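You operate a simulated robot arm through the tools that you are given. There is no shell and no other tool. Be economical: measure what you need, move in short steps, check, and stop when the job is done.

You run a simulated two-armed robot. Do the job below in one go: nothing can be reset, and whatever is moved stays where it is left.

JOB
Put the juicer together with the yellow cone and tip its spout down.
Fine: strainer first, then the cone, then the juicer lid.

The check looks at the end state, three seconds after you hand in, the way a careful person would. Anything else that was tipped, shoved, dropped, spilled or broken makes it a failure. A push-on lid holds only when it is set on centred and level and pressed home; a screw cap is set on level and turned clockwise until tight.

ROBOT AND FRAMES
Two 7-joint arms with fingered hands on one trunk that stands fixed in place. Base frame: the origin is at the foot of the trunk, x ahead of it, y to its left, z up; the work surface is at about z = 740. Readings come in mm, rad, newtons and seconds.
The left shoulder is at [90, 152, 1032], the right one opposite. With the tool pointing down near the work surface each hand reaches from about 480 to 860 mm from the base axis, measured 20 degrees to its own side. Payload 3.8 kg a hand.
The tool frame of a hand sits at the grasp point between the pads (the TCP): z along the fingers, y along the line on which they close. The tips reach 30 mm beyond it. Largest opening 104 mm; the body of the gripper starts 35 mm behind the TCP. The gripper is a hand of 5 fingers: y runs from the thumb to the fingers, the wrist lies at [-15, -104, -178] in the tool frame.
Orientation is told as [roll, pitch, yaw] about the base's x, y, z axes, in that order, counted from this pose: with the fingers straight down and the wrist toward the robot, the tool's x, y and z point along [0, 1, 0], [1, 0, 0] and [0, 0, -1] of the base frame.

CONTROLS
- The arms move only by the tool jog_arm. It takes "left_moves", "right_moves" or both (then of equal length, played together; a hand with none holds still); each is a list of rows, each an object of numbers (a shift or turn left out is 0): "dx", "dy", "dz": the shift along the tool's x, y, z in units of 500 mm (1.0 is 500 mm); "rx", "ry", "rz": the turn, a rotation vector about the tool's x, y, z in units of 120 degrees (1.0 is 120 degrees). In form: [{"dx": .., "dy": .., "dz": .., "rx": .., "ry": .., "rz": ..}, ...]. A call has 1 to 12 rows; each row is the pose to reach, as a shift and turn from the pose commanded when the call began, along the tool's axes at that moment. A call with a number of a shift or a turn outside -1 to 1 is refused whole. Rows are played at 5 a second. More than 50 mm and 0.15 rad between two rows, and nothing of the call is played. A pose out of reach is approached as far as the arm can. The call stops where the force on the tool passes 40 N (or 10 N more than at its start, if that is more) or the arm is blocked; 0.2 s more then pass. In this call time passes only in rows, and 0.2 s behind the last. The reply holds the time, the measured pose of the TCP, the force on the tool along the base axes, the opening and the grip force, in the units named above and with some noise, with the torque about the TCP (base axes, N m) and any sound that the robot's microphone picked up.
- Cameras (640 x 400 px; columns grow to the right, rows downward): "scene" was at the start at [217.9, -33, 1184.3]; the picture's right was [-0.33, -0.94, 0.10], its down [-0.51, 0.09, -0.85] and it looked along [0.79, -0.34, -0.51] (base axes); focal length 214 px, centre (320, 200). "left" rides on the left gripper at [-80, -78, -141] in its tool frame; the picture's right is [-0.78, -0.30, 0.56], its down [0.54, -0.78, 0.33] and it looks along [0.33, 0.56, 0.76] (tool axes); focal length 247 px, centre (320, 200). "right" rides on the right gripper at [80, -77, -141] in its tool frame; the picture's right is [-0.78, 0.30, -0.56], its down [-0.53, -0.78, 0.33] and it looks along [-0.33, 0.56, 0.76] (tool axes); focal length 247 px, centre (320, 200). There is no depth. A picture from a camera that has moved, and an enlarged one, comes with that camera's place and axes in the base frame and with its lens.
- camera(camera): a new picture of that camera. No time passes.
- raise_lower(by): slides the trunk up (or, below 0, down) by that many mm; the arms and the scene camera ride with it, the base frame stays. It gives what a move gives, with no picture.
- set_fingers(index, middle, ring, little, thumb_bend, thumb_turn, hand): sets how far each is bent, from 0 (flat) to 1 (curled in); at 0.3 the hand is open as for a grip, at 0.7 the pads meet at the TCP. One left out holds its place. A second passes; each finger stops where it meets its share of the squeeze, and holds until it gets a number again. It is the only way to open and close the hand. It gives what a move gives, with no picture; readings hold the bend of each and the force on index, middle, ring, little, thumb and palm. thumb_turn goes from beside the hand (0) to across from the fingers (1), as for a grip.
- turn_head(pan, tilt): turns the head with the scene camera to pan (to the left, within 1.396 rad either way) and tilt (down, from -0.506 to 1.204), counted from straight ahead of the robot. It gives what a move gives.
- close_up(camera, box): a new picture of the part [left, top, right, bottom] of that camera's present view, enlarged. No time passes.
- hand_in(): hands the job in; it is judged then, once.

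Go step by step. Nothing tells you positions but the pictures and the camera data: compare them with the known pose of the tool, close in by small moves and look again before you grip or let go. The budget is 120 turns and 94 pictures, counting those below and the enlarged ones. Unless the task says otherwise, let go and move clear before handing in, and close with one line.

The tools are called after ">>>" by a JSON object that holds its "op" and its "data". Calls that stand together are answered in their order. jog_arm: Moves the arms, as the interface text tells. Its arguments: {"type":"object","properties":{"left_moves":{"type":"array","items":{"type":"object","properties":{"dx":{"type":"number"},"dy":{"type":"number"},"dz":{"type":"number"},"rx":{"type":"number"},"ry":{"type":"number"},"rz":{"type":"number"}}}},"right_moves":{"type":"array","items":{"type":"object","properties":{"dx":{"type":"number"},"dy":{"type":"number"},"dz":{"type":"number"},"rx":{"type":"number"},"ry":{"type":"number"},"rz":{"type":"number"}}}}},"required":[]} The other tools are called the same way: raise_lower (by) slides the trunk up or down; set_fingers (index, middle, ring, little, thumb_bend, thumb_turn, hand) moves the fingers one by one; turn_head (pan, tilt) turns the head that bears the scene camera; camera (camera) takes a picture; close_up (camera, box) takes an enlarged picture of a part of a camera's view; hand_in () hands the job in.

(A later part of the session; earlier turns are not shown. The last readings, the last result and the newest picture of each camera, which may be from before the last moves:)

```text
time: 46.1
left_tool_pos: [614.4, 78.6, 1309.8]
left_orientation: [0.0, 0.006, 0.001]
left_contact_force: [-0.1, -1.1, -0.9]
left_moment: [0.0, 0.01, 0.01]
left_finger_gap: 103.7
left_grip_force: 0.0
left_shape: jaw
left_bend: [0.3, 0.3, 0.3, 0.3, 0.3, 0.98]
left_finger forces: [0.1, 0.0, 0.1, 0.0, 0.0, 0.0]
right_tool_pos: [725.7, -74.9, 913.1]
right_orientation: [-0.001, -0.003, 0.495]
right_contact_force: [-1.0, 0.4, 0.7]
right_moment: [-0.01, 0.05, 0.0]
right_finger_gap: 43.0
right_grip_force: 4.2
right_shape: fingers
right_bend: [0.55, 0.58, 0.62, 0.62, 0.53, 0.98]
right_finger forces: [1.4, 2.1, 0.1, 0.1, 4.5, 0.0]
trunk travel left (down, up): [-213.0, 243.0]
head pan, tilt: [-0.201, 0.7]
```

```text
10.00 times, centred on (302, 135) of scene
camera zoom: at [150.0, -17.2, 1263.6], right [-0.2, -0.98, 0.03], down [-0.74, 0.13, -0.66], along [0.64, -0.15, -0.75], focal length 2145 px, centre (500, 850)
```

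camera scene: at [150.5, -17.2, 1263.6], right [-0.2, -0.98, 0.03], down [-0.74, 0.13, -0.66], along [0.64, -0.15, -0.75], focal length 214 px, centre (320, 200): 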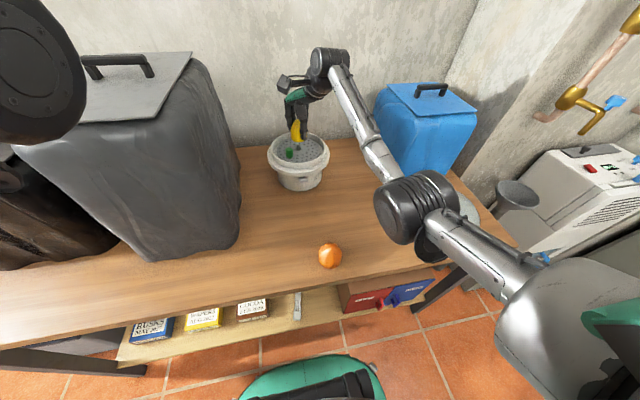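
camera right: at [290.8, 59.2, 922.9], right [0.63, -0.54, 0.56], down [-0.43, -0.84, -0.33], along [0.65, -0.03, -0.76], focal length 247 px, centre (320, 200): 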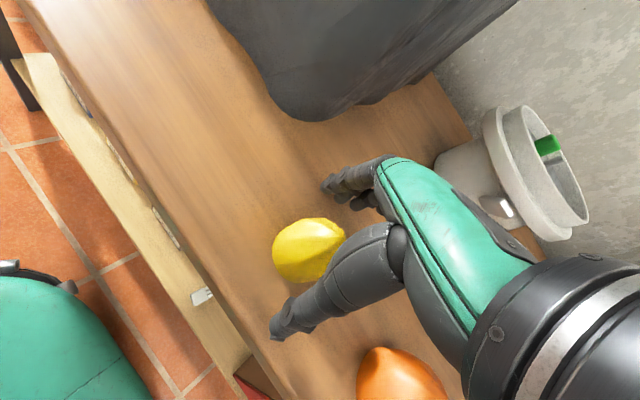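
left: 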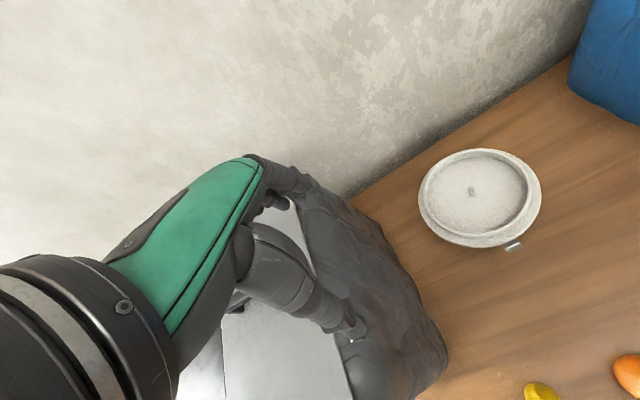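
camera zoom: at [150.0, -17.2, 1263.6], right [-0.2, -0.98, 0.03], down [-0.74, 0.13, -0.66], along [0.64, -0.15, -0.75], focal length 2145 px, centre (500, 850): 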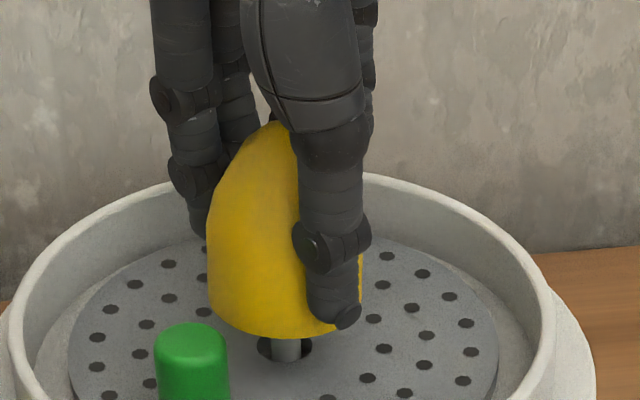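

>>> {"op": "jog_arm", "data": {"right_moves": [{"dz": 0.012}]}}

>>> {"op": "close_up", "data": {"camera": "scene", "box": [270, 115, 334, 155]}}

```text
time: 46.5
left_tool_pos: [614.2, 80.1, 1310.6]
left_orientation: [-0.001, 0.004, 0.002]
left_contact_force: [-0.4, 0.9, 0.1]
left_moment: [0.02, 0.02, -0.02]
left_finger_gap: 103.8
left_grip_force: 0.0
left_shape: jaw
left_bend: [0.3, 0.3, 0.3, 0.3, 0.3, 0.98]
left_finger forces: [0.1, 0.0, 0.0, 0.0, 0.0, 0.0]
right_tool_pos: [725.2, -74.2, 906.4]
right_orientation: [-0.002, -0.001, 0.494]
right_contact_force: [-3.3, -0.7, -0.2]
right_moment: [0.0, 0.14, 0.02]
right_finger_gap: 43.1
right_grip_force: 4.4
right_shape: fingers
right_bend: [0.55, 0.58, 0.62, 0.62, 0.53, 0.98]
right_finger forces: [1.1, 1.5, 0.0, 0.1, 5.1, 0.0]
trunk travel left (down, up): [-213.0, 243.0]
head pan, tilt: [-0.201, 0.7]
```

```text
10.00 times, centred on (302, 135) of scene
camera zoom: at [150.2, -17.2, 1263.6], right [-0.2, -0.98, 0.03], down [-0.74, 0.13, -0.66], along [0.64, -0.15, -0.75], focal length 2145 px, centre (500, 850)
```

zoom: 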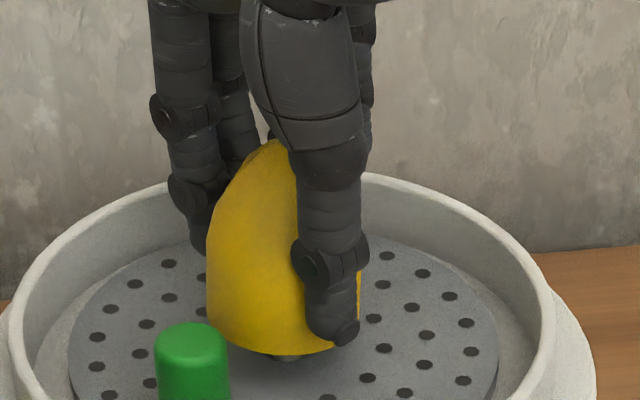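

The pin is in the socket with 3 N sideways load (−x). Ease 3 mm in −x and continue down.

>>> {"op": "jog_arm", "data": {"right_moves": [{"dx": 0.003, "dy": -0.005, "dz": 0.0}, {"dx": 0.003, "dy": -0.005, "dz": 0.012}]}}

```text
time: 47.1
left_tool_pos: [614.2, 78.8, 1309.9]
left_orientation: [-0.001, 0.007, 0.002]
left_contact_force: [0.8, -0.4, 0.5]
left_moment: [-0.02, -0.01, -0.02]
left_finger_gap: 103.6
left_grip_force: 0.2
left_shape: jaw
left_bend: [0.3, 0.3, 0.3, 0.3, 0.3, 0.98]
left_finger forces: [0.0, 0.0, 0.0, 0.0, 0.0, 0.0]
right_tool_pos: [722.4, -73.4, 899.9]
right_orientation: [0.0, 0.0, 0.494]
right_contact_force: [-0.8, -1.0, 0.4]
right_moment: [0.02, 0.01, 0.02]
right_finger_gap: 42.8
right_grip_force: 4.2
right_shape: fingers
right_bend: [0.55, 0.58, 0.62, 0.62, 0.53, 0.98]
right_finger forces: [1.4, 2.6, 0.0, 0.0, 3.8, 0.0]
trunk travel left (down, up): [-213.0, 243.0]
head pan, tilt: [-0.201, 0.7]
```

>>> {"op": "jog_arm", "data": {"right_moves": [{"dz": 0.01}, {"dz": 0.018}]}}

>>> {"op": "close_up", "data": {"camera": "scene", "box": [270, 115, 334, 155]}}

```text
time: 47.7
left_tool_pos: [614.6, 79.9, 1310.8]
left_orientation: [0.001, 0.004, 0.002]
left_contact_force: [0.4, 0.4, 1.5]
left_moment: [0.02, -0.03, 0.03]
left_finger_gap: 104.0
left_grip_force: 0.0
left_shape: jaw
left_bend: [0.3, 0.3, 0.3, 0.3, 0.3, 0.98]
left_finger forces: [0.1, 0.0, 0.1, 0.1, 0.0, 0.0]
right_tool_pos: [722.1, -73.9, 891.9]
right_orientation: [0.001, -0.005, 0.495]
right_contact_force: [0.8, -0.7, 2.5]
right_moment: [0.02, -0.03, 0.0]
right_finger_gap: 42.8
right_grip_force: 4.1
right_shape: fingers
right_bend: [0.55, 0.58, 0.62, 0.62, 0.53, 0.98]
right_finger forces: [1.7, 2.9, 0.0, 0.1, 3.8, 0.0]
trunk travel left (down, up): [-213.0, 243.0]
head pan, tilt: [-0.201, 0.7]
```

```text
10.00 times, centred on (302, 135) of scene
camera zoom: at [150.3, -17.1, 1263.7], right [-0.2, -0.98, 0.03], down [-0.74, 0.13, -0.66], along [0.64, -0.15, -0.75], focal length 2145 px, centre (500, 850)
```

zoom: 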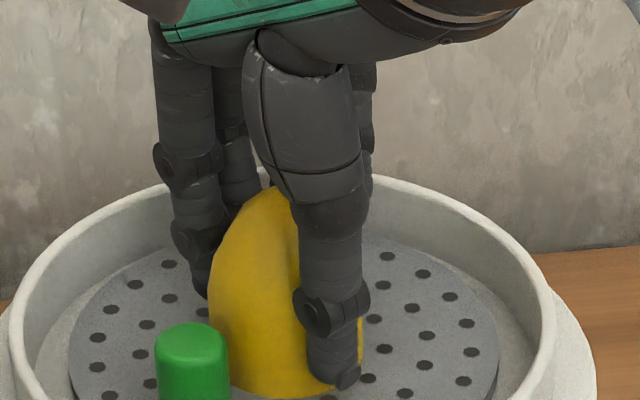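

Touching down with 2.5 N at the expected height. Press 1.5 mm more, then release.

>>> {"op": "jog_arm", "data": {"right_moves": [{"dz": 0.004}]}}

>>> {"op": "set_fingers", "data": {"hand": "right", "index": 0.5, "middle": 0.5, "ring": 0.5, "little": 0.5, "thumb_bend": 0.48}}

>>> {"op": "jog_arm", "data": {"right_moves": [{"dz": -0.06}, {"dz": -0.14}, {"dz": -0.22}]}}

>>> {"op": "close_up", "data": {"camera": "scene", "box": [258, 115, 346, 195]}}

>>> {"op": "camera", "data": {"camera": "right"}}

```text
time: 48.1
left_tool_pos: [613.4, 79.7, 1311.3]
left_orientation: [-0.001, 0.004, 0.002]
left_contact_force: [0.1, -0.7, 0.7]
left_moment: [0.0, 0.01, -0.01]
left_finger_gap: 104.0
left_grip_force: 0.2
left_shape: jaw
left_bend: [0.3, 0.3, 0.3, 0.3, 0.3, 0.98]
left_finger forces: [0.0, 0.0, 0.0, 0.0, 0.0, 0.0]
right_tool_pos: [722.0, -74.2, 890.7]
right_orientation: [-0.001, -0.005, 0.494]
right_contact_force: [1.1, -0.6, 6.9]
right_moment: [-0.02, -0.04, -0.01]
right_finger_gap: 43.0
right_grip_force: 4.6
right_shape: fingers
right_bend: [0.55, 0.58, 0.62, 0.62, 0.53, 0.98]
right_finger forces: [1.8, 3.3, 0.0, 0.0, 4.2, 0.1]
trunk travel left (down, up): [-213.0, 243.0]
head pan, tilt: [-0.201, 0.7]
```

```text
time: 49.1
left_tool_pos: [614.1, 79.6, 1310.9]
left_orientation: [0.0, 0.008, 0.003]
left_contact_force: [0.7, 0.0, 0.8]
left_moment: [0.02, -0.02, -0.02]
left_finger_gap: 103.8
left_grip_force: 0.0
left_shape: jaw
left_bend: [0.3, 0.3, 0.3, 0.3, 0.3, 0.98]
left_finger forces: [0.1, 0.1, 0.1, 0.0, 0.1, 0.1]
right_tool_pos: [722.6, -73.3, 889.4]
right_orientation: [0.0, -0.003, 0.494]
right_contact_force: [0.1, -0.3, -0.6]
right_moment: [0.0, 0.01, -0.02]
right_finger_gap: 54.1
right_grip_force: 0.2
right_shape: fingers
right_bend: [0.5, 0.5, 0.5, 0.5, 0.48, 0.98]
right_finger forces: [0.0, 0.0, 0.0, 0.0, 0.0, 0.1]
trunk travel left (down, up): [-213.0, 243.0]
head pan, tilt: [-0.201, 0.7]
```

```text
time: 49.9
left_tool_pos: [613.4, 79.9, 1310.8]
left_orientation: [0.0, 0.005, 0.001]
left_contact_force: [-0.3, -0.2, 0.1]
left_moment: [-0.01, -0.02, -0.04]
left_finger_gap: 103.9
left_grip_force: 0.1
left_shape: jaw
left_bend: [0.3, 0.3, 0.3, 0.3, 0.3, 0.98]
left_finger forces: [0.0, 0.1, 0.0, 0.0, 0.1, 0.0]
right_tool_pos: [720.5, -72.5, 999.3]
right_orientation: [0.001, -0.002, 0.493]
right_contact_force: [-0.2, 0.2, 0.0]
right_moment: [0.01, -0.02, -0.02]
right_finger_gap: 54.4
right_grip_force: 0.0
right_shape: fingers
right_bend: [0.5, 0.5, 0.5, 0.5, 0.48, 0.98]
right_finger forces: [0.0, 0.0, 0.0, 0.0, 0.0, 0.0]
trunk travel left (down, up): [-213.0, 243.0]
head pan, tilt: [-0.201, 0.7]
```

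```text
5.00 times, centred on (302, 155) of scene
camera zoom: at [150.3, -17.0, 1263.6], right [-0.2, -0.98, 0.03], down [-0.74, 0.13, -0.66], along [0.64, -0.15, -0.75], focal length 1072 px, centre (410, 425)
```

zoom: 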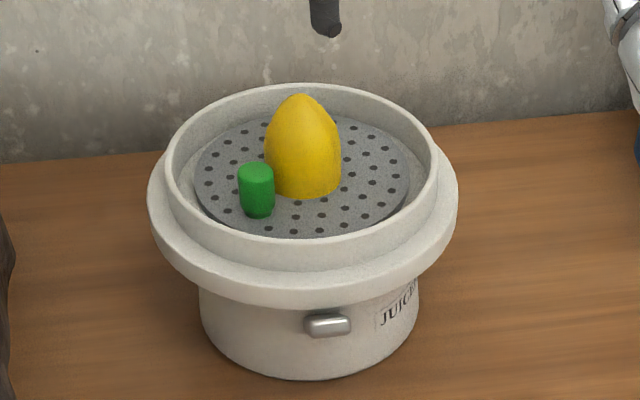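

```text
32 pictures are left
camera right: at [613.8, -40.0, 1139.3], right [0.63, -0.54, 0.56], down [-0.43, -0.84, -0.33], along [0.65, -0.03, -0.76], focal length 247 px, centre (320, 200)
```

right: 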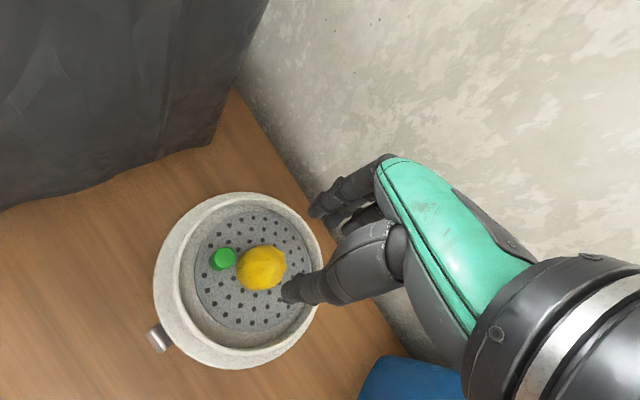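

Strainer and cone are in place. Now the lid: raise the trunk and carry the hand above the lid knob.

>>> {"op": "raise_lower", "data": {"by": 165}}

>>> {"op": "jog_arm", "data": {"right_moves": [{"dx": -0.036, "dy": -0.075, "dz": 0.0}, {"dx": -0.072, "dy": -0.15, "dz": 0.0}, {"dx": -0.108, "dy": -0.225, "dz": 0.0}, {"dx": -0.144, "dy": -0.3, "dz": 0.0}, {"dx": -0.18, "dy": -0.375, "dz": 0.02}, {"dx": -0.215, "dy": -0.45, "dz": 0.06}, {"dx": -0.25, "dy": -0.525, "dz": 0.11}, {"dx": -0.285, "dy": -0.595, "dz": 0.16}, {"dx": -0.32, "dy": -0.66, "dz": 0.21}, {"dx": -0.35, "dy": -0.72, "dz": 0.27}, {"dx": -0.375, "dy": -0.775, "dz": 0.33}, {"dx": -0.395, "dy": -0.826, "dz": 0.39}]}}

>>> {"op": "camera", "data": {"camera": "right"}}

```text
time: 51.8
left_tool_pos: [614.4, 79.9, 1475.3]
left_orientation: [0.001, 0.007, 0.0]
left_contact_force: [0.8, -0.3, -0.5]
left_moment: [0.03, 0.03, -0.03]
left_finger_gap: 103.8
left_grip_force: 0.0
left_shape: jaw
left_bend: [0.3, 0.3, 0.3, 0.3, 0.3, 0.98]
left_finger forces: [0.0, 0.0, 0.0, 0.1, 0.1, 0.1]
right_tool_pos: [718.6, -73.6, 1176.6]
right_orientation: [-0.009, -0.015, 0.494]
right_contact_force: [-0.1, -0.6, 0.3]
right_moment: [-0.03, 0.01, -0.04]
right_finger_gap: 54.3
right_grip_force: 0.0
right_shape: fingers
right_bend: [0.5, 0.5, 0.5, 0.5, 0.48, 0.98]
right_finger forces: [0.1, 0.0, 0.1, 0.0, 0.0, 0.0]
trunk travel left (down, up): [-378.0, 78.0]
head pan, tilt: [-0.201, 0.7]
```

```text
time: 54.1
left_tool_pos: [609.7, 81.9, 1477.2]
left_orientation: [-0.002, 0.004, 0.002]
left_contact_force: [-0.5, 0.2, -0.5]
left_moment: [-0.02, 0.0, 0.02]
left_finger_gap: 103.8
left_grip_force: 0.1
left_shape: jaw
left_bend: [0.3, 0.3, 0.3, 0.3, 0.3, 0.98]
left_finger forces: [0.1, 0.0, 0.1, 0.0, 0.0, 0.0]
right_tool_pos: [608.3, -500.3, 1011.4]
right_orientation: [-0.018, -0.058, 0.493]
right_contact_force: [0.2, 0.7, 9.3]
right_moment: [0.15, -0.26, 0.06]
right_finger_gap: 54.8
right_grip_force: 4.0
right_shape: fingers
right_bend: [0.5, 0.5, 0.5, 0.5, 0.48, 0.98]
right_finger forces: [0.0, 8.9, 0.0, 0.0, 0.0, 0.0]
right hand out of reach, approached as far as the arm can: row 1, 2, 3, 4, 5, 6, 7, 8, 9, 10, 11
trunk travel left (down, up): [-378.0, 78.0]
head pan, tilt: [-0.201, 0.7]
stopped in row 11 (right hand): the force on the tool passed its limit at 62 N (the readings are from after the stop); the commanded pose is now the measured one
```

```text
31 pictures are left
camera right: at [493.6, -469.4, 1146.1], right [0.59, -0.55, 0.59], down [-0.41, -0.83, -0.37], along [0.69, -0.02, -0.72], focal length 247 px, centre (320, 200)
```

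right: 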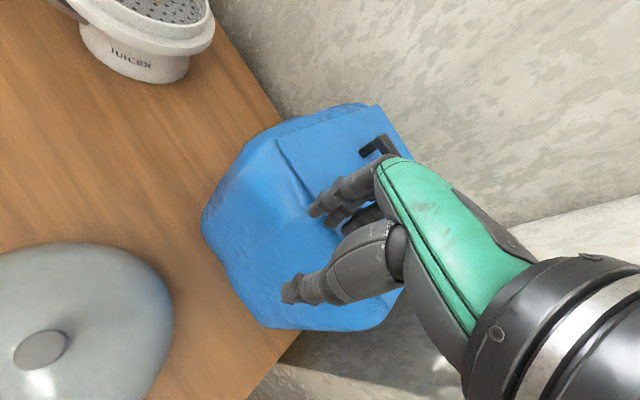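

The arm strayed and touched the blue box top. Lift straight away and check the box.

>>> {"op": "jog_arm", "data": {"right_moves": [{"dz": -0.05}, {"dz": -0.12}]}}

>>> {"op": "turn_head", "data": {"pan": -0.358, "tilt": 0.649}}

>>> {"op": "camera", "data": {"camera": "scene"}}

```text
time: 54.7
left_tool_pos: [612.2, 81.1, 1475.4]
left_orientation: [0.0, 0.005, 0.002]
left_contact_force: [0.0, 0.1, 0.0]
left_moment: [0.02, 0.0, 0.0]
left_finger_gap: 103.7
left_grip_force: 0.1
left_shape: jaw
left_bend: [0.3, 0.3, 0.3, 0.3, 0.3, 0.98]
left_finger forces: [0.0, 0.1, 0.0, 0.0, 0.0, 0.0]
right_tool_pos: [614.2, -509.2, 1069.0]
right_orientation: [-0.012, -0.053, 0.495]
right_contact_force: [0.6, -0.3, 0.1]
right_moment: [-0.01, -0.03, -0.03]
right_finger_gap: 54.9
right_grip_force: 0.0
right_shape: fingers
right_bend: [0.5, 0.5, 0.5, 0.5, 0.48, 0.98]
right_finger forces: [0.1, 0.1, 0.0, 0.1, 0.1, 0.0]
right hand out of reach, approached as far as the arm can: row 1, 2
trunk travel left (down, up): [-378.0, 78.0]
head pan, tilt: [-0.201, 0.7]
```

```text
time: 55.4
left_tool_pos: [614.4, 79.5, 1475.2]
left_orientation: [0.0, 0.006, 0.0]
left_contact_force: [0.0, -0.1, 1.0]
left_moment: [-0.01, 0.0, 0.02]
left_finger_gap: 103.8
left_grip_force: 0.1
left_shape: jaw
left_bend: [0.3, 0.3, 0.3, 0.3, 0.3, 0.98]
left_finger forces: [0.1, 0.0, 0.1, 0.0, 0.1, 0.0]
right_tool_pos: [615.1, -509.6, 1067.2]
right_orientation: [-0.01, -0.052, 0.494]
right_contact_force: [-1.2, 0.3, 0.2]
right_moment: [-0.01, -0.02, 0.0]
right_finger_gap: 54.8
right_grip_force: 0.0
right_shape: fingers
right_bend: [0.5, 0.5, 0.5, 0.5, 0.48, 0.98]
right_finger forces: [0.0, 0.1, 0.1, 0.0, 0.1, 0.0]
trunk travel left (down, up): [-378.0, 78.0]
head pan, tilt: [-0.358, 0.649]
```

```text
30 pictures are left
camera scene: at [90.0, -30.4, 1453.3], right [-0.35, -0.94, 0.01], down [-0.58, 0.21, -0.79], along [0.74, -0.28, -0.62], focal length 214 px, centre (320, 200)
```

scene: 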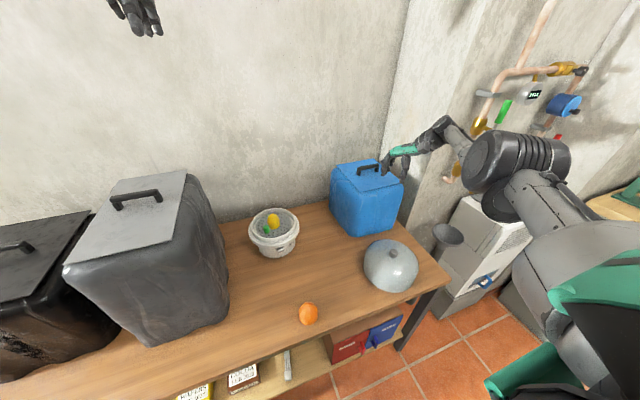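

The box has not moved. The yaw was wrong for this direction; unwind it while retreating toward the robot.

>>> {"op": "jog_arm", "data": {"right_moves": [{"dx": 0.02, "dy": -0.03, "dz": -0.02, "rz": 0.065}, {"dx": 0.06, "dy": -0.06, "dz": -0.04, "rz": 0.13}, {"dx": 0.09, "dy": -0.09, "dz": -0.04, "rz": 0.2}, {"dx": 0.12, "dy": -0.12, "dz": -0.04, "rz": 0.265}, {"dx": 0.147, "dy": -0.148, "dz": -0.04, "rz": 0.33}]}}

```text
time: 56.6
left_tool_pos: [613.8, 79.3, 1474.5]
left_orientation: [-0.002, 0.007, 0.002]
left_contact_force: [-0.3, 0.3, -0.1]
left_moment: [0.01, 0.01, -0.03]
left_finger_gap: 103.7
left_grip_force: 0.2
left_shape: jaw
left_bend: [0.3, 0.3, 0.3, 0.3, 0.3, 0.98]
left_finger forces: [0.0, 0.0, 0.0, 0.0, 0.0, 0.0]
right_tool_pos: [641.7, -570.4, 1064.4]
right_orientation: [0.026, -0.049, -0.202]
right_contact_force: [-0.7, -0.1, 0.4]
right_moment: [0.03, 0.01, -0.02]
right_finger_gap: 54.8
right_grip_force: 0.0
right_shape: fingers
right_bend: [0.5, 0.5, 0.5, 0.5, 0.48, 0.98]
right_finger forces: [0.0, 0.0, 0.0, 0.1, 0.0, 0.0]
right hand out of reach, approached as far as the arm can: row 1, 2, 3, 4, 5
trunk travel left (down, up): [-378.0, 78.0]
head pan, tilt: [-0.358, 0.649]
```

Still stuck near a joint limit. Try moving back toward the centre and up.

>>> {"op": "jog_arm", "data": {"right_moves": [{"dx": 0.074, "dy": -0.04, "dz": -0.02}, {"dx": 0.148, "dy": -0.08, "dz": -0.05}, {"dx": 0.221, "dy": -0.12, "dz": -0.07}, {"dx": 0.295, "dy": -0.16, "dz": -0.1}, {"dx": 0.368, "dy": -0.2, "dz": -0.12}]}}

```text
time: 57.8
left_tool_pos: [614.6, 80.9, 1475.3]
left_orientation: [0.0, 0.004, 0.001]
left_contact_force: [-0.8, 0.8, -0.3]
left_moment: [-0.01, 0.0, 0.03]
left_finger_gap: 103.7
left_grip_force: 0.1
left_shape: jaw
left_bend: [0.3, 0.3, 0.3, 0.3, 0.3, 0.98]
left_finger forces: [0.0, 0.0, 0.1, 0.0, 0.0, 0.1]
right_tool_pos: [706.7, -451.9, 1108.6]
right_orientation: [0.022, -0.046, -0.202]
right_contact_force: [0.6, 0.7, -0.2]
right_moment: [0.0, -0.02, -0.02]
right_finger_gap: 54.7
right_grip_force: 0.1
right_shape: fingers
right_bend: [0.5, 0.5, 0.5, 0.5, 0.48, 0.98]
right_finger forces: [0.0, 0.1, 0.1, 0.0, 0.1, 0.0]
right hand out of reach, approached as far as the arm can: row 1, 2, 3, 4, 5
trunk travel left (down, up): [-378.0, 78.0]
head pan, tilt: [-0.358, 0.649]
```

>>> {"op": "camera", "data": {"camera": "scene"}}

```text
29 pictures are left
camera scene: at [91.0, -29.7, 1453.2], right [-0.35, -0.94, 0.01], down [-0.58, 0.21, -0.79], along [0.74, -0.28, -0.62], focal length 214 px, centre (320, 200)
```

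scene: 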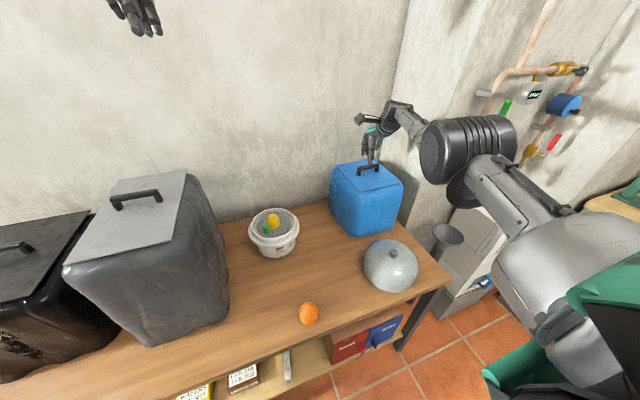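

Arm looks nearly straight (singular). Command a clear inward move toward the shoulder to bend the elbow.

>>> {"op": "jog_arm", "data": {"right_moves": [{"dx": 0.027, "dy": -0.081}, {"dx": 0.054, "dy": -0.163}, {"dx": 0.081, "dy": -0.244}, {"dx": 0.108, "dy": -0.326}, {"dx": 0.135, "dy": -0.407}, {"dx": 0.163, "dy": -0.489}, {"dx": 0.19, "dy": -0.57}]}}

```text
time: 59.4
left_tool_pos: [614.3, 78.5, 1475.2]
left_orientation: [0.001, 0.009, 0.001]
left_contact_force: [0.3, -0.2, 0.8]
left_moment: [-0.02, 0.04, 0.04]
left_finger_gap: 103.6
left_grip_force: 0.1
left_shape: jaw
left_bend: [0.3, 0.3, 0.3, 0.3, 0.3, 0.98]
left_finger forces: [0.0, 0.0, 0.0, 0.0, 0.0, 0.0]
right_tool_pos: [728.2, -384.5, 1091.1]
right_orientation: [0.026, -0.048, -0.201]
right_contact_force: [0.1, 0.0, -0.5]
right_moment: [0.01, 0.0, 0.03]
right_finger_gap: 54.6
right_grip_force: 0.0
right_shape: fingers
right_bend: [0.5, 0.5, 0.5, 0.5, 0.48, 0.98]
right_finger forces: [0.1, 0.1, 0.0, 0.0, 0.0, 0.1]
right hand out of reach, approached as far as the arm can: row 1, 2, 3, 4, 5, 6, 7
trunk travel left (down, up): [-378.0, 78.0]
head pan, tilt: [-0.358, 0.649]
```

The arm only slides tangentially. I'll go back to the pose known to be good, (692,-57,1090) with yaw 0.49, passing high over the juicer.

>>> {"op": "jog_arm", "data": {"right_moves": [{"dx": 0.078, "dy": -0.025, "rz": -0.041}, {"dx": 0.156, "dy": -0.05, "rz": -0.082}, {"dx": 0.235, "dy": -0.075, "rz": -0.124}, {"dx": 0.313, "dy": -0.1, "rz": -0.165}, {"dx": 0.391, "dy": -0.125, "rz": -0.206}, {"dx": 0.47, "dy": -0.15, "rz": -0.247}, {"dx": 0.548, "dy": -0.175, "rz": -0.289}, {"dx": 0.626, "dy": -0.2, "rz": -0.33}]}}

```text
time: 61.2
left_tool_pos: [615.1, 80.4, 1474.1]
left_orientation: [0.0, 0.01, 0.002]
left_contact_force: [-0.4, 0.6, 0.0]
left_moment: [0.02, 0.01, 0.02]
left_finger_gap: 103.8
left_grip_force: 0.0
left_shape: jaw
left_bend: [0.3, 0.3, 0.3, 0.3, 0.3, 0.98]
left_finger forces: [0.1, 0.0, 0.0, 0.0, 0.0, 0.0]
right_tool_pos: [721.2, -59.1, 1099.6]
right_orientation: [-0.011, -0.051, 0.493]
right_contact_force: [0.2, 0.3, 0.9]
right_moment: [0.01, -0.01, -0.01]
right_finger_gap: 54.9
right_grip_force: 0.1
right_shape: fingers
right_bend: [0.5, 0.5, 0.5, 0.5, 0.48, 0.98]
right_finger forces: [0.1, 0.0, 0.1, 0.0, 0.0, 0.1]
right hand out of reach, approached as far as the arm can: row 1, 2, 3, 4, 5, 6, 7, 8
trunk travel left (down, up): [-378.0, 78.0]
head pan, tilt: [-0.358, 0.649]
```

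>>> {"op": "jog_arm", "data": {"right_moves": [{"dx": 0.01, "dy": -0.02, "dz": 0.05}, {"dx": 0.02, "dy": -0.04, "dz": 0.1}, {"dx": 0.038, "dy": -0.07, "dz": 0.16}]}}

```text
time: 62.0
left_tool_pos: [615.1, 79.8, 1474.3]
left_orientation: [0.0, 0.006, 0.002]
left_contact_force: [-0.2, 0.1, -0.8]
left_moment: [0.02, 0.03, -0.01]
left_finger_gap: 103.8
left_grip_force: 0.0
left_shape: jaw
left_bend: [0.3, 0.3, 0.3, 0.3, 0.3, 0.98]
left_finger forces: [0.1, 0.1, 0.0, 0.1, 0.1, 0.1]
right_tool_pos: [710.0, -55.2, 1014.7]
right_orientation: [-0.012, -0.052, 0.492]
right_contact_force: [-0.5, -0.3, 1.1]
right_moment: [0.02, 0.02, -0.01]
right_finger_gap: 54.9
right_grip_force: 0.0
right_shape: fingers
right_bend: [0.5, 0.5, 0.5, 0.5, 0.48, 0.98]
right_finger forces: [0.0, 0.1, 0.0, 0.0, 0.0, 0.0]
right hand out of reach, approached as far as the arm can: row 1, 2, 3
trunk travel left (down, up): [-378.0, 78.0]
head pan, tilt: [-0.358, 0.649]
```

The arm is stretched straight (the shoulder moves back as the trunk rises). I'll go up first, then lower the trunk 100 mm so the elbow can bend.

>>> {"op": "jog_arm", "data": {"right_moves": [{"dz": -0.08}, {"dz": -0.16}, {"dz": -0.24}, {"dz": -0.3}]}}

>>> {"op": "raise_lower", "data": {"by": -100}}

```text
time: 63.0
left_tool_pos: [613.3, 79.7, 1475.3]
left_orientation: [0.0, 0.005, 0.002]
left_contact_force: [0.1, -0.5, -0.2]
left_moment: [0.01, -0.03, 0.01]
left_finger_gap: 103.7
left_grip_force: 0.1
left_shape: jaw
left_bend: [0.3, 0.3, 0.3, 0.3, 0.3, 0.98]
left_finger forces: [0.0, 0.0, 0.0, 0.0, 0.0, 0.0]
right_tool_pos: [720.3, -53.7, 1170.5]
right_orientation: [-0.013, -0.051, 0.493]
right_contact_force: [-0.1, -0.4, -0.7]
right_moment: [0.03, -0.04, -0.01]
right_finger_gap: 54.9
right_grip_force: 0.2
right_shape: fingers
right_bend: [0.5, 0.5, 0.5, 0.5, 0.48, 0.98]
right_finger forces: [0.0, 0.1, 0.1, 0.0, 0.1, 0.0]
right hand out of reach, approached as far as the arm can: row 1, 2, 3, 4
trunk travel left (down, up): [-378.0, 78.0]
head pan, tilt: [-0.358, 0.649]
```

```text
time: 64.4
left_tool_pos: [613.6, 78.8, 1374.6]
left_orientation: [0.001, 0.005, 0.001]
left_contact_force: [-0.6, 0.4, -0.2]
left_moment: [0.03, -0.02, 0.0]
left_finger_gap: 103.5
left_grip_force: 0.0
left_shape: jaw
left_bend: [0.3, 0.3, 0.3, 0.3, 0.3, 0.98]
left_finger forces: [0.0, 0.0, 0.0, 0.1, 0.0, 0.1]
right_tool_pos: [729.6, -53.1, 1019.7]
right_orientation: [0.021, 0.01, 0.493]
right_contact_force: [1.0, 0.2, 0.1]
right_moment: [-0.03, 0.01, 0.01]
right_finger_gap: 54.8
right_grip_force: 0.1
right_shape: fingers
right_bend: [0.5, 0.5, 0.5, 0.5, 0.48, 0.98]
right_finger forces: [0.1, 0.0, 0.0, 0.0, 0.1, 0.0]
trunk travel left (down, up): [-278.0, 178.0]
head pan, tilt: [-0.358, 0.649]
```

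>>> {"op": "jog_arm", "data": {"right_moves": [{"dx": 0.02, "dy": -0.058, "dz": -0.02}, {"dx": 0.04, "dy": -0.115, "dz": -0.04}]}}

```text
time: 65.0
left_tool_pos: [614.3, 79.6, 1374.8]
left_orientation: [0.0, 0.008, 0.001]
left_contact_force: [0.6, 0.5, 0.9]
left_moment: [-0.04, 0.01, 0.03]
left_finger_gap: 104.0
left_grip_force: 0.2
left_shape: jaw
left_bend: [0.3, 0.3, 0.3, 0.3, 0.3, 0.98]
left_finger forces: [0.1, 0.0, 0.1, 0.0, 0.0, 0.0]
right_tool_pos: [728.3, -53.8, 1037.4]
right_orientation: [0.021, 0.01, 0.493]
right_contact_force: [0.4, 0.7, 0.3]
right_moment: [-0.01, 0.0, -0.02]
right_finger_gap: 55.0
right_grip_force: 0.1
right_shape: fingers
right_bend: [0.5, 0.5, 0.5, 0.5, 0.48, 0.98]
right_finger forces: [0.1, 0.0, 0.0, 0.0, 0.1, 0.0]
right hand out of reach, approached as far as the arm can: row 1, 2
trunk travel left (down, up): [-278.0, 178.0]
head pan, tilt: [-0.358, 0.649]
```

>>> {"op": "jog_arm", "data": {"right_moves": [{"dz": -0.08}, {"dz": -0.16}, {"dz": -0.22}]}}

>>> {"op": "raise_lower", "data": {"by": -80}}

>>> {"op": "jog_arm", "data": {"right_moves": [{"dx": 0.02, "dy": -0.058}, {"dx": 0.04, "dy": -0.115}]}}

```text
time: 65.8
left_tool_pos: [613.4, 79.2, 1376.6]
left_orientation: [-0.001, 0.005, 0.002]
left_contact_force: [-0.5, 0.6, 0.0]
left_moment: [0.0, -0.02, 0.0]
left_finger_gap: 103.5
left_grip_force: 0.1
left_shape: jaw
left_bend: [0.3, 0.3, 0.3, 0.3, 0.3, 0.98]
left_finger forces: [0.1, 0.1, 0.1, 0.0, 0.1, 0.1]
right_tool_pos: [719.9, -57.2, 1144.8]
right_orientation: [0.02, 0.011, 0.492]
right_contact_force: [-0.2, -0.1, -0.9]
right_moment: [0.0, -0.02, -0.02]
right_finger_gap: 54.5
right_grip_force: 0.1
right_shape: fingers
right_bend: [0.5, 0.5, 0.5, 0.5, 0.48, 0.98]
right_finger forces: [0.1, 0.1, 0.0, 0.0, 0.0, 0.1]
right hand out of reach, approached as far as the arm can: row 2, 3
trunk travel left (down, up): [-278.0, 178.0]
head pan, tilt: [-0.358, 0.649]
```

```text
time: 66.9
left_tool_pos: [613.1, 79.0, 1296.0]
left_orientation: [0.0, 0.005, 0.001]
left_contact_force: [-0.2, 0.3, 0.1]
left_moment: [0.0, -0.03, -0.05]
left_finger_gap: 103.7
left_grip_force: 0.1
left_shape: jaw
left_bend: [0.3, 0.3, 0.3, 0.3, 0.3, 0.98]
left_finger forces: [0.0, 0.0, 0.0, 0.1, 0.0, 0.0]
right_tool_pos: [719.8, -56.5, 1062.9]
right_orientation: [0.019, 0.008, 0.492]
right_contact_force: [-0.5, -0.2, 0.2]
right_moment: [-0.02, -0.02, 0.01]
right_finger_gap: 55.0
right_grip_force: 0.1
right_shape: fingers
right_bend: [0.5, 0.5, 0.5, 0.5, 0.48, 0.98]
right_finger forces: [0.0, 0.0, 0.1, 0.1, 0.0, 0.0]
trunk travel left (down, up): [-198.0, 258.0]
head pan, tilt: [-0.358, 0.649]
```

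```text
time: 67.5
left_tool_pos: [613.4, 78.5, 1294.7]
left_orientation: [0.002, 0.006, 0.0]
left_contact_force: [0.4, 0.3, 0.2]
left_moment: [0.0, -0.01, 0.04]
left_finger_gap: 103.6
left_grip_force: 0.1
left_shape: jaw
left_bend: [0.3, 0.3, 0.3, 0.3, 0.3, 0.98]
left_finger forces: [0.0, 0.0, 0.0, 0.0, 0.0, 0.1]
right_tool_pos: [659.4, -68.7, 1064.8]
right_orientation: [0.02, 0.01, 0.493]
right_contact_force: [-0.4, 0.0, 0.5]
right_moment: [0.0, 0.01, -0.01]
right_finger_gap: 54.8
right_grip_force: 0.1
right_shape: fingers
right_bend: [0.5, 0.5, 0.5, 0.5, 0.48, 0.98]
right_finger forces: [0.0, 0.1, 0.0, 0.1, 0.0, 0.0]
trunk travel left (down, up): [-198.0, 258.0]
head pan, tilt: [-0.358, 0.649]
```

Free again. Now go in two legs to the lid with yaw unwinding to 0.

>>> {"op": "jog_arm", "data": {"right_moves": [{"dx": -0.028, "dy": -0.075, "rz": 0.039}, {"dx": -0.056, "dy": -0.15, "rz": 0.078}, {"dx": -0.084, "dy": -0.225, "rz": 0.117}, {"dx": -0.112, "dy": -0.3, "rz": 0.156}, {"dx": -0.14, "dy": -0.376, "rz": 0.195}, {"dx": -0.168, "dy": -0.451, "rz": 0.234}]}}

```text
time: 68.9
left_tool_pos: [613.5, 78.3, 1296.4]
left_orientation: [0.001, 0.006, 0.001]
left_contact_force: [0.0, -0.6, 0.1]
left_moment: [0.02, -0.03, 0.05]
left_finger_gap: 103.7
left_grip_force: 0.1
left_shape: jaw
left_bend: [0.3, 0.3, 0.3, 0.3, 0.3, 0.98]
left_finger forces: [0.0, 0.0, 0.1, 0.0, 0.1, 0.0]
right_tool_pos: [495.5, -249.2, 1064.5]
right_orientation: [0.013, 0.018, 0.003]
right_contact_force: [0.3, -0.6, 0.1]
right_moment: [0.0, -0.05, -0.02]
right_finger_gap: 54.8
right_grip_force: 0.0
right_shape: fingers
right_bend: [0.5, 0.5, 0.5, 0.5, 0.48, 0.98]
right_finger forces: [0.0, 0.1, 0.0, 0.0, 0.1, 0.0]
trunk travel left (down, up): [-198.0, 258.0]
head pan, tilt: [-0.358, 0.649]
```

>>> {"op": "jog_arm", "data": {"right_moves": [{"dx": -0.08, "dy": -0.018, "dz": 0.02, "rx": -0.0086, "ry": -0.006}, {"dx": -0.16, "dy": -0.035, "dz": 0.06, "rx": -0.0086, "ry": -0.006}, {"dx": -0.24, "dy": -0.052, "dz": 0.1, "rx": -0.0086, "ry": -0.006}, {"dx": -0.31, "dy": -0.07, "dz": 0.15, "rx": -0.0086, "ry": -0.006}, {"dx": -0.382, "dy": -0.087, "dz": 0.2, "rx": -0.0086, "ry": -0.006}]}}

>>> {"op": "camera", "data": {"camera": "right"}}

>>> {"op": "camera", "data": {"camera": "scene"}}

```text
time: 70.1
left_tool_pos: [613.2, 78.5, 1295.3]
left_orientation: [0.002, 0.007, 0.001]
left_contact_force: [-1.1, 0.0, -0.2]
left_moment: [0.0, -0.01, 0.01]
left_finger_gap: 103.7
left_grip_force: 0.1
left_shape: jaw
left_bend: [0.3, 0.3, 0.3, 0.3, 0.3, 0.98]
left_finger forces: [0.0, 0.0, 0.0, 0.0, 0.0, 0.1]
right_tool_pos: [455.3, -440.7, 962.6]
right_orientation: [-0.001, -0.003, 0.003]
right_contact_force: [-0.5, 0.2, 0.3]
right_moment: [-0.02, -0.01, -0.01]
right_finger_gap: 54.7
right_grip_force: 0.0
right_shape: fingers
right_bend: [0.5, 0.5, 0.5, 0.5, 0.48, 0.98]
right_finger forces: [0.1, 0.1, 0.1, 0.0, 0.0, 0.1]
trunk travel left (down, up): [-198.0, 258.0]
head pan, tilt: [-0.358, 0.649]
```

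```text
28 pictures are left
camera right: at [378.1, -362.5, 1102.4], right [0.3, -0.78, 0.56], down [-0.78, -0.54, -0.33], along [0.56, -0.33, -0.76], focal length 247 px, centre (320, 200)
```

right: 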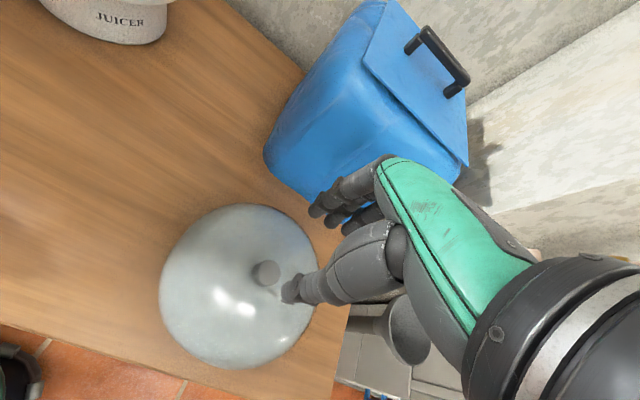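

```text
27 pictures are left
camera scene: at [157.4, -31.6, 1249.7], right [-0.34, -0.94, 0.06], down [-0.7, 0.21, -0.69], along [0.63, -0.28, -0.73], focal length 214 px, centre (320, 200)
```

scene: 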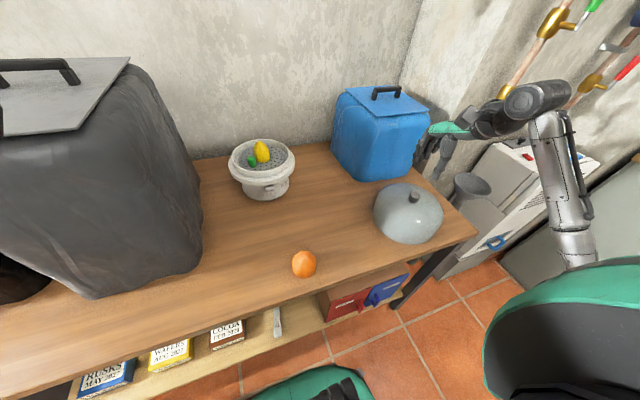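

Lid knob at about (447,-442,850). Descend to just above it and check.

>>> {"op": "jog_arm", "data": {"right_moves": [{"dx": -0.003, "dy": -0.016, "dz": 0.07}, {"dx": -0.003, "dy": -0.016, "dz": 0.142}]}}

>>> {"op": "close_up", "data": {"camera": "right", "box": [200, 150, 440, 350]}}

>>> {"op": "close_up", "data": {"camera": "scene", "box": [370, 150, 466, 250]}}

```text
time: 70.7
left_tool_pos: [614.4, 79.5, 1294.5]
left_orientation: [0.0, 0.007, 0.0]
left_contact_force: [0.4, -0.3, 0.3]
left_moment: [-0.01, 0.01, 0.03]
left_finger_gap: 103.6
left_grip_force: 0.0
left_shape: jaw
left_bend: [0.3, 0.3, 0.3, 0.3, 0.3, 0.98]
left_finger forces: [0.0, 0.0, 0.0, 0.0, 0.1, 0.1]
right_tool_pos: [451.3, -439.6, 891.8]
right_orientation: [-0.001, -0.002, 0.003]
right_contact_force: [0.3, -0.6, 0.4]
right_moment: [0.02, -0.02, -0.02]
right_finger_gap: 54.9
right_grip_force: 0.0
right_shape: fingers
right_bend: [0.5, 0.5, 0.5, 0.5, 0.48, 0.98]
right_finger forces: [0.0, 0.0, 0.1, 0.0, 0.0, 0.0]
trunk travel left (down, up): [-198.0, 258.0]
head pan, tilt: [-0.358, 0.649]
```

```text
2.00 times, centred on (320, 250) of right
camera zoom: at [372.4, -362.8, 1030.8], right [0.3, -0.78, 0.56], down [-0.78, -0.54, -0.33], along [0.56, -0.33, -0.76], focal length 494 px, centre (320, 100)
```

zoom: 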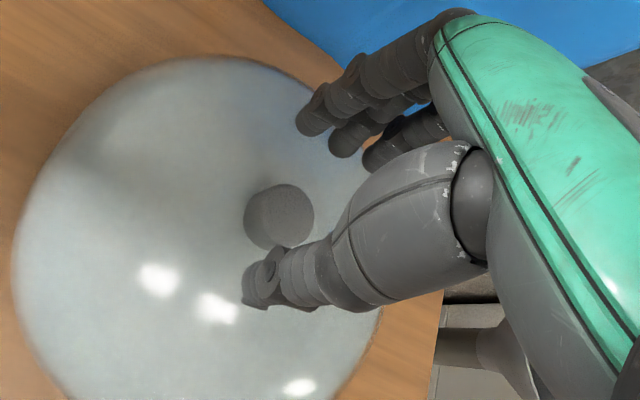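

```text
4.00 times, centred on (418, 200) of scene
camera zoom: at [157.7, -31.0, 1249.6], right [-0.34, -0.94, 0.06], down [-0.7, 0.21, -0.69], along [0.63, -0.28, -0.73], focal length 858 px, centre (-72, 200)
```

zoom: 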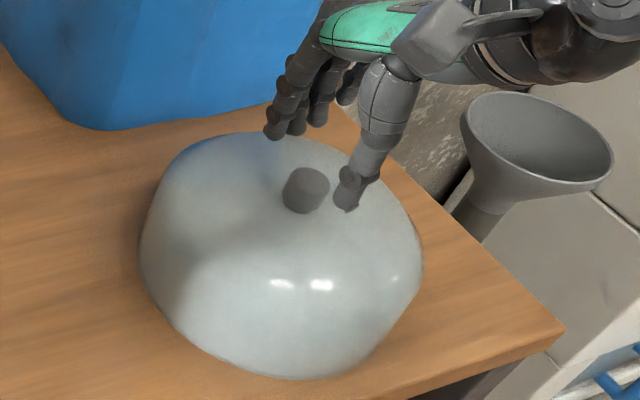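

Knob at (447,-445), 26 mm wide. Centre on it, lower to z ≈ 868 and close.

>>> {"op": "jog_arm", "data": {"right_moves": [{"dx": -0.01, "dy": -0.008}, {"dx": -0.01, "dy": -0.008, "dz": 0.03}, {"dx": -0.01, "dy": -0.008, "dz": 0.048}]}}

>>> {"op": "set_fingers", "data": {"hand": "right", "index": 0.6, "middle": 0.6, "ring": 0.6, "little": 0.6, "thumb_bend": 0.6}}

>>> {"op": "close_up", "data": {"camera": "right", "box": [200, 150, 440, 350]}}

```text
time: 71.5
left_tool_pos: [613.1, 79.4, 1294.5]
left_orientation: [0.001, 0.007, 0.002]
left_contact_force: [0.2, -0.8, -0.1]
left_moment: [-0.04, 0.0, -0.02]
left_finger_gap: 104.1
left_grip_force: 0.1
left_shape: jaw
left_bend: [0.3, 0.3, 0.3, 0.3, 0.3, 0.98]
left_finger forces: [0.0, 0.0, 0.0, 0.1, 0.0, 0.0]
right_tool_pos: [444.6, -445.1, 866.4]
right_orientation: [0.001, -0.001, 0.002]
right_contact_force: [-0.2, 0.4, 0.1]
right_moment: [0.0, 0.0, 0.02]
right_finger_gap: 54.5
right_grip_force: 0.1
right_shape: fingers
right_bend: [0.5, 0.5, 0.5, 0.5, 0.48, 0.98]
right_finger forces: [0.1, 0.1, 0.0, 0.0, 0.0, 0.0]
trunk travel left (down, up): [-198.0, 258.0]
head pan, tilt: [-0.358, 0.649]
```

```text
time: 72.5
left_tool_pos: [614.1, 78.4, 1294.4]
left_orientation: [0.001, 0.007, 0.0]
left_contact_force: [-1.4, -0.4, 0.5]
left_moment: [-0.01, -0.01, -0.04]
left_finger_gap: 103.9
left_grip_force: 0.0
left_shape: jaw
left_bend: [0.3, 0.3, 0.3, 0.3, 0.3, 0.98]
left_finger forces: [0.1, 0.1, 0.1, 0.1, 0.0, 0.0]
right_tool_pos: [444.1, -444.4, 867.6]
right_orientation: [0.003, 0.002, 0.001]
right_contact_force: [-0.1, 0.2, -0.8]
right_moment: [-0.06, 0.0, 0.01]
right_finger_gap: 26.6
right_grip_force: 0.2
right_shape: fingers
right_bend: [0.6, 0.6, 0.6, 0.6, 0.6, 0.99]
right_finger forces: [0.2, 0.1, 0.1, 0.1, 0.0, 0.1]
trunk travel left (down, up): [-198.0, 258.0]
head pan, tilt: [-0.358, 0.649]
```

```text
2.00 times, centred on (320, 250) of right
camera zoom: at [366.0, -366.6, 1007.8], right [0.3, -0.78, 0.56], down [-0.78, -0.54, -0.33], along [0.56, -0.33, -0.76], focal length 494 px, centre (320, 100)
```

zoom: 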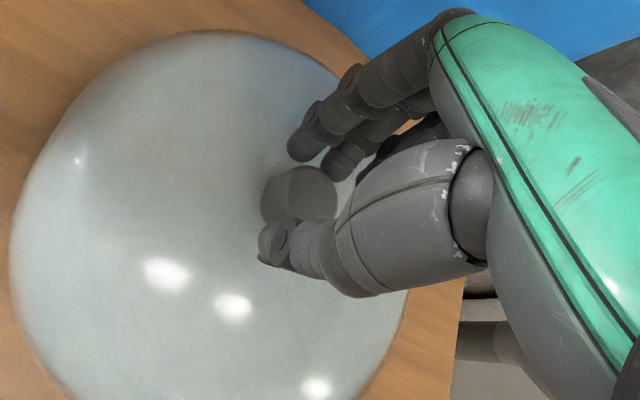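

Knob centred between thumb and fingers. Close.

>>> {"op": "set_fingers", "data": {"hand": "right", "index": 0.7, "middle": 0.7, "ring": 0.62, "little": 0.6, "thumb_bend": 0.7}}

>>> {"op": "set_fingers", "data": {"hand": "right", "index": 0.76, "middle": 0.76, "thumb_bend": 0.78}}

>>> {"op": "jog_arm", "data": {"right_moves": [{"dz": -0.01}, {"dz": -0.03}]}}

>>> {"op": "camera", "data": {"camera": "right"}}

```text
time: 73.5
left_tool_pos: [614.7, 78.7, 1295.2]
left_orientation: [-0.002, 0.006, 0.0]
left_contact_force: [-0.2, 0.1, 0.5]
left_moment: [0.0, 0.01, 0.02]
left_finger_gap: 103.8
left_grip_force: 0.0
left_shape: jaw
left_bend: [0.3, 0.3, 0.3, 0.3, 0.3, 0.98]
left_finger forces: [0.1, 0.0, 0.0, 0.0, 0.1, 0.0]
right_tool_pos: [443.6, -444.5, 868.7]
right_orientation: [0.002, 0.0, 0.002]
right_contact_force: [-0.8, 0.2, 0.7]
right_moment: [0.02, 0.01, 0.0]
right_finger_gap: 17.9
right_grip_force: 7.7
right_shape: fingers
right_bend: [0.65, 0.65, 0.62, 0.6, 0.62, 0.99]
right_finger forces: [2.7, 4.8, 0.1, 0.0, 7.4, 0.0]
trunk travel left (down, up): [-198.0, 258.0]
head pan, tilt: [-0.358, 0.649]
```

```text
time: 74.5
left_tool_pos: [614.9, 79.6, 1295.8]
left_orientation: [-0.001, 0.007, 0.002]
left_contact_force: [0.1, 0.6, 0.6]
left_moment: [0.0, 0.01, 0.0]
left_finger_gap: 104.0
left_grip_force: 0.2
left_shape: jaw
left_bend: [0.3, 0.3, 0.3, 0.3, 0.3, 0.98]
left_finger forces: [0.1, 0.0, 0.0, 0.1, 0.0, 0.0]
right_tool_pos: [445.0, -445.5, 867.1]
right_orientation: [0.001, 0.0, 0.001]
right_contact_force: [0.5, 0.4, 0.1]
right_moment: [0.04, 0.11, 0.03]
right_finger_gap: 15.6
right_grip_force: 18.4
right_shape: fingers
right_bend: [0.72, 0.65, 0.62, 0.6, 0.64, 0.98]
right_finger forces: [8.4, 10.7, 0.0, 0.1, 17.7, 0.0]
trunk travel left (down, up): [-198.0, 258.0]
head pan, tilt: [-0.358, 0.649]
```

```text
time: 75.1
left_tool_pos: [614.5, 78.4, 1295.6]
left_orientation: [-0.001, 0.007, 0.002]
left_contact_force: [0.1, 0.6, -0.1]
left_moment: [0.01, 0.02, 0.01]
left_finger_gap: 103.9
left_grip_force: 0.1
left_shape: jaw
left_bend: [0.3, 0.3, 0.3, 0.3, 0.3, 0.98]
left_finger forces: [0.1, 0.0, 0.0, 0.0, 0.1, 0.0]
right_tool_pos: [443.3, -443.2, 882.0]
right_orientation: [0.002, -0.003, 0.002]
right_contact_force: [-0.1, 0.3, -1.0]
right_moment: [0.01, 0.02, 0.02]
right_finger_gap: 15.2
right_grip_force: 18.8
right_shape: fingers
right_bend: [0.73, 0.65, 0.62, 0.6, 0.64, 0.97]
right_finger forces: [9.7, 10.0, 0.1, 0.0, 17.9, 0.1]
trunk travel left (down, up): [-198.0, 258.0]
head pan, tilt: [-0.358, 0.649]
```

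```text
23 pictures are left
camera right: at [365.5, -365.7, 1022.5], right [0.3, -0.78, 0.56], down [-0.78, -0.54, -0.33], along [0.56, -0.33, -0.76], focal length 247 px, centre (320, 200)
```

right: 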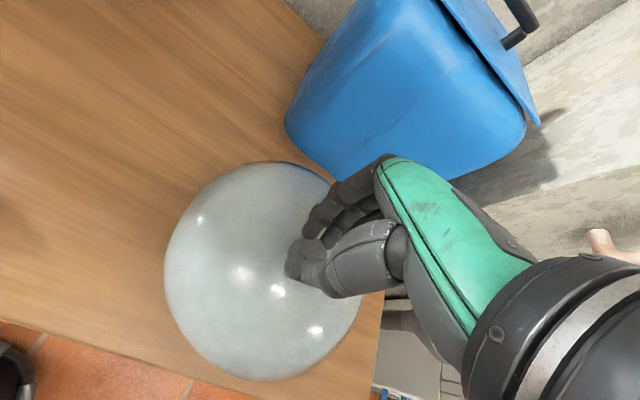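

>>> {"op": "jog_arm", "data": {"right_moves": [{"dz": -0.08}, {"dz": -0.16}, {"dz": -0.24}, {"dz": -0.31}]}}

>>> {"op": "camera", "data": {"camera": "scene"}}

```text
time: 76.1
left_tool_pos: [614.1, 79.8, 1295.3]
left_orientation: [0.001, 0.007, 0.002]
left_contact_force: [0.3, -0.6, 0.5]
left_moment: [0.0, 0.01, 0.01]
left_finger_gap: 103.7
left_grip_force: 0.1
left_shape: jaw
left_bend: [0.3, 0.3, 0.3, 0.3, 0.3, 0.98]
left_finger forces: [0.1, 0.0, 0.0, 0.0, 0.1, 0.0]
right_tool_pos: [444.1, -443.7, 1039.2]
right_orientation: [0.001, 0.001, 0.0]
right_contact_force: [-0.2, 0.2, -0.5]
right_moment: [-0.05, -0.01, -0.01]
right_finger_gap: 15.0
right_grip_force: 19.3
right_shape: fingers
right_bend: [0.73, 0.65, 0.62, 0.6, 0.64, 0.97]
right_finger forces: [9.9, 9.9, 0.0, 0.1, 18.0, 0.1]
trunk travel left (down, up): [-198.0, 258.0]
head pan, tilt: [-0.358, 0.649]
```

```text
22 pictures are left
camera scene: at [157.4, -30.5, 1249.7], right [-0.34, -0.94, 0.06], down [-0.7, 0.21, -0.69], along [0.63, -0.28, -0.73], focal length 214 px, centre (320, 200)
```

scene: 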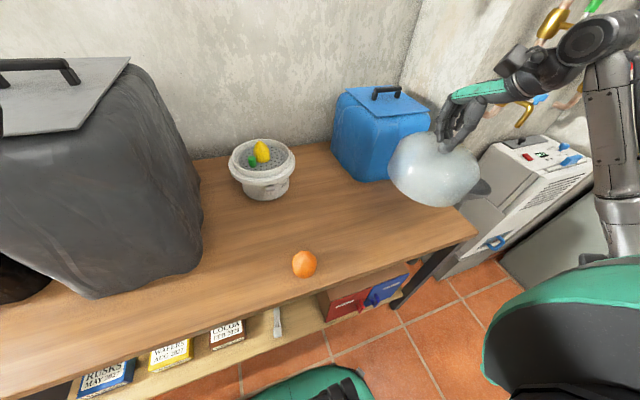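

Lid is held. Carry it via a safe waypoint toward the juicer, bottom kept above the cone.

>>> {"op": "jog_arm", "data": {"right_moves": [{"dx": 0.04, "dy": 0.0, "dz": -0.06}, {"dx": 0.12, "dy": 0.0, "dz": -0.08}, {"dx": 0.2, "dy": 0.02, "dz": -0.08}, {"dx": 0.28, "dy": 0.05, "dz": -0.08}, {"dx": 0.34, "dy": 0.08, "dz": -0.08}, {"dx": 0.388, "dy": 0.112, "dz": -0.08}]}}

>>> {"op": "jog_arm", "data": {"right_moves": [{"dx": 0.03, "dy": 0.04, "dz": 0.0, "rz": -0.04}, {"dx": 0.07, "dy": 0.08, "dz": 0.0, "rz": -0.08}, {"dx": 0.11, "dy": 0.13, "dz": 0.0, "rz": -0.12}, {"dx": 0.15, "dy": 0.18, "dz": 0.0, "rz": -0.16}, {"dx": 0.19, "dy": 0.22, "dz": 0.0, "rz": -0.2}, {"dx": 0.21, "dy": 0.25, "dz": 0.0, "rz": -0.234}]}}

>>> {"op": "camera", "data": {"camera": "scene"}}

```text
time: 77.5
left_tool_pos: [615.0, 79.8, 1294.8]
left_orientation: [-0.001, 0.006, 0.002]
left_contact_force: [0.5, -0.1, -0.2]
left_moment: [-0.03, 0.0, 0.04]
left_finger_gap: 103.7
left_grip_force: 0.1
left_shape: jaw
left_bend: [0.3, 0.3, 0.3, 0.3, 0.3, 0.98]
left_finger forces: [0.0, 0.0, 0.0, 0.0, 0.0, 0.0]
right_tool_pos: [500.4, -251.2, 1076.8]
right_orientation: [0.0, 0.0, 0.002]
right_contact_force: [0.1, 0.1, -1.4]
right_moment: [0.01, 0.01, -0.05]
right_finger_gap: 15.1
right_grip_force: 18.9
right_shape: fingers
right_bend: [0.73, 0.66, 0.62, 0.6, 0.64, 0.97]
right_finger forces: [10.1, 9.9, 0.1, 0.1, 17.9, 0.0]
trunk travel left (down, up): [-198.0, 258.0]
head pan, tilt: [-0.358, 0.649]
```

```text
time: 78.9
left_tool_pos: [614.6, 79.3, 1294.9]
left_orientation: [0.0, 0.007, 0.001]
left_contact_force: [0.0, 0.1, -0.3]
left_moment: [0.03, 0.0, -0.02]
left_finger_gap: 103.6
left_grip_force: 0.1
left_shape: jaw
left_bend: [0.3, 0.3, 0.3, 0.3, 0.3, 0.98]
left_finger forces: [0.0, 0.0, 0.0, 0.0, 0.0, 0.0]
right_tool_pos: [623.1, -142.5, 1074.3]
right_orientation: [0.0, 0.0, 0.494]
right_contact_force: [-0.7, 0.1, -1.3]
right_moment: [0.01, -0.02, -0.02]
right_finger_gap: 14.8
right_grip_force: 19.0
right_shape: fingers
right_bend: [0.73, 0.66, 0.62, 0.6, 0.64, 0.97]
right_finger forces: [10.3, 10.0, 0.0, 0.0, 17.9, 0.0]
trunk travel left (down, up): [-198.0, 258.0]
head pan, tilt: [-0.358, 0.649]
```

```text
21 pictures are left
camera scene: at [158.2, -30.6, 1249.6], right [-0.34, -0.94, 0.06], down [-0.7, 0.21, -0.69], along [0.63, -0.28, -0.73], focal length 214 px, centre (320, 200)
```

scene: 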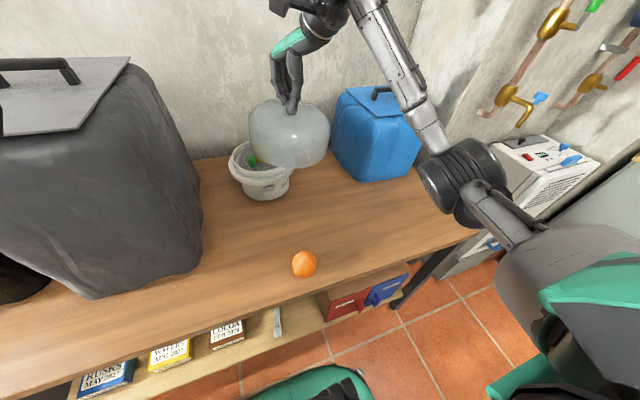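

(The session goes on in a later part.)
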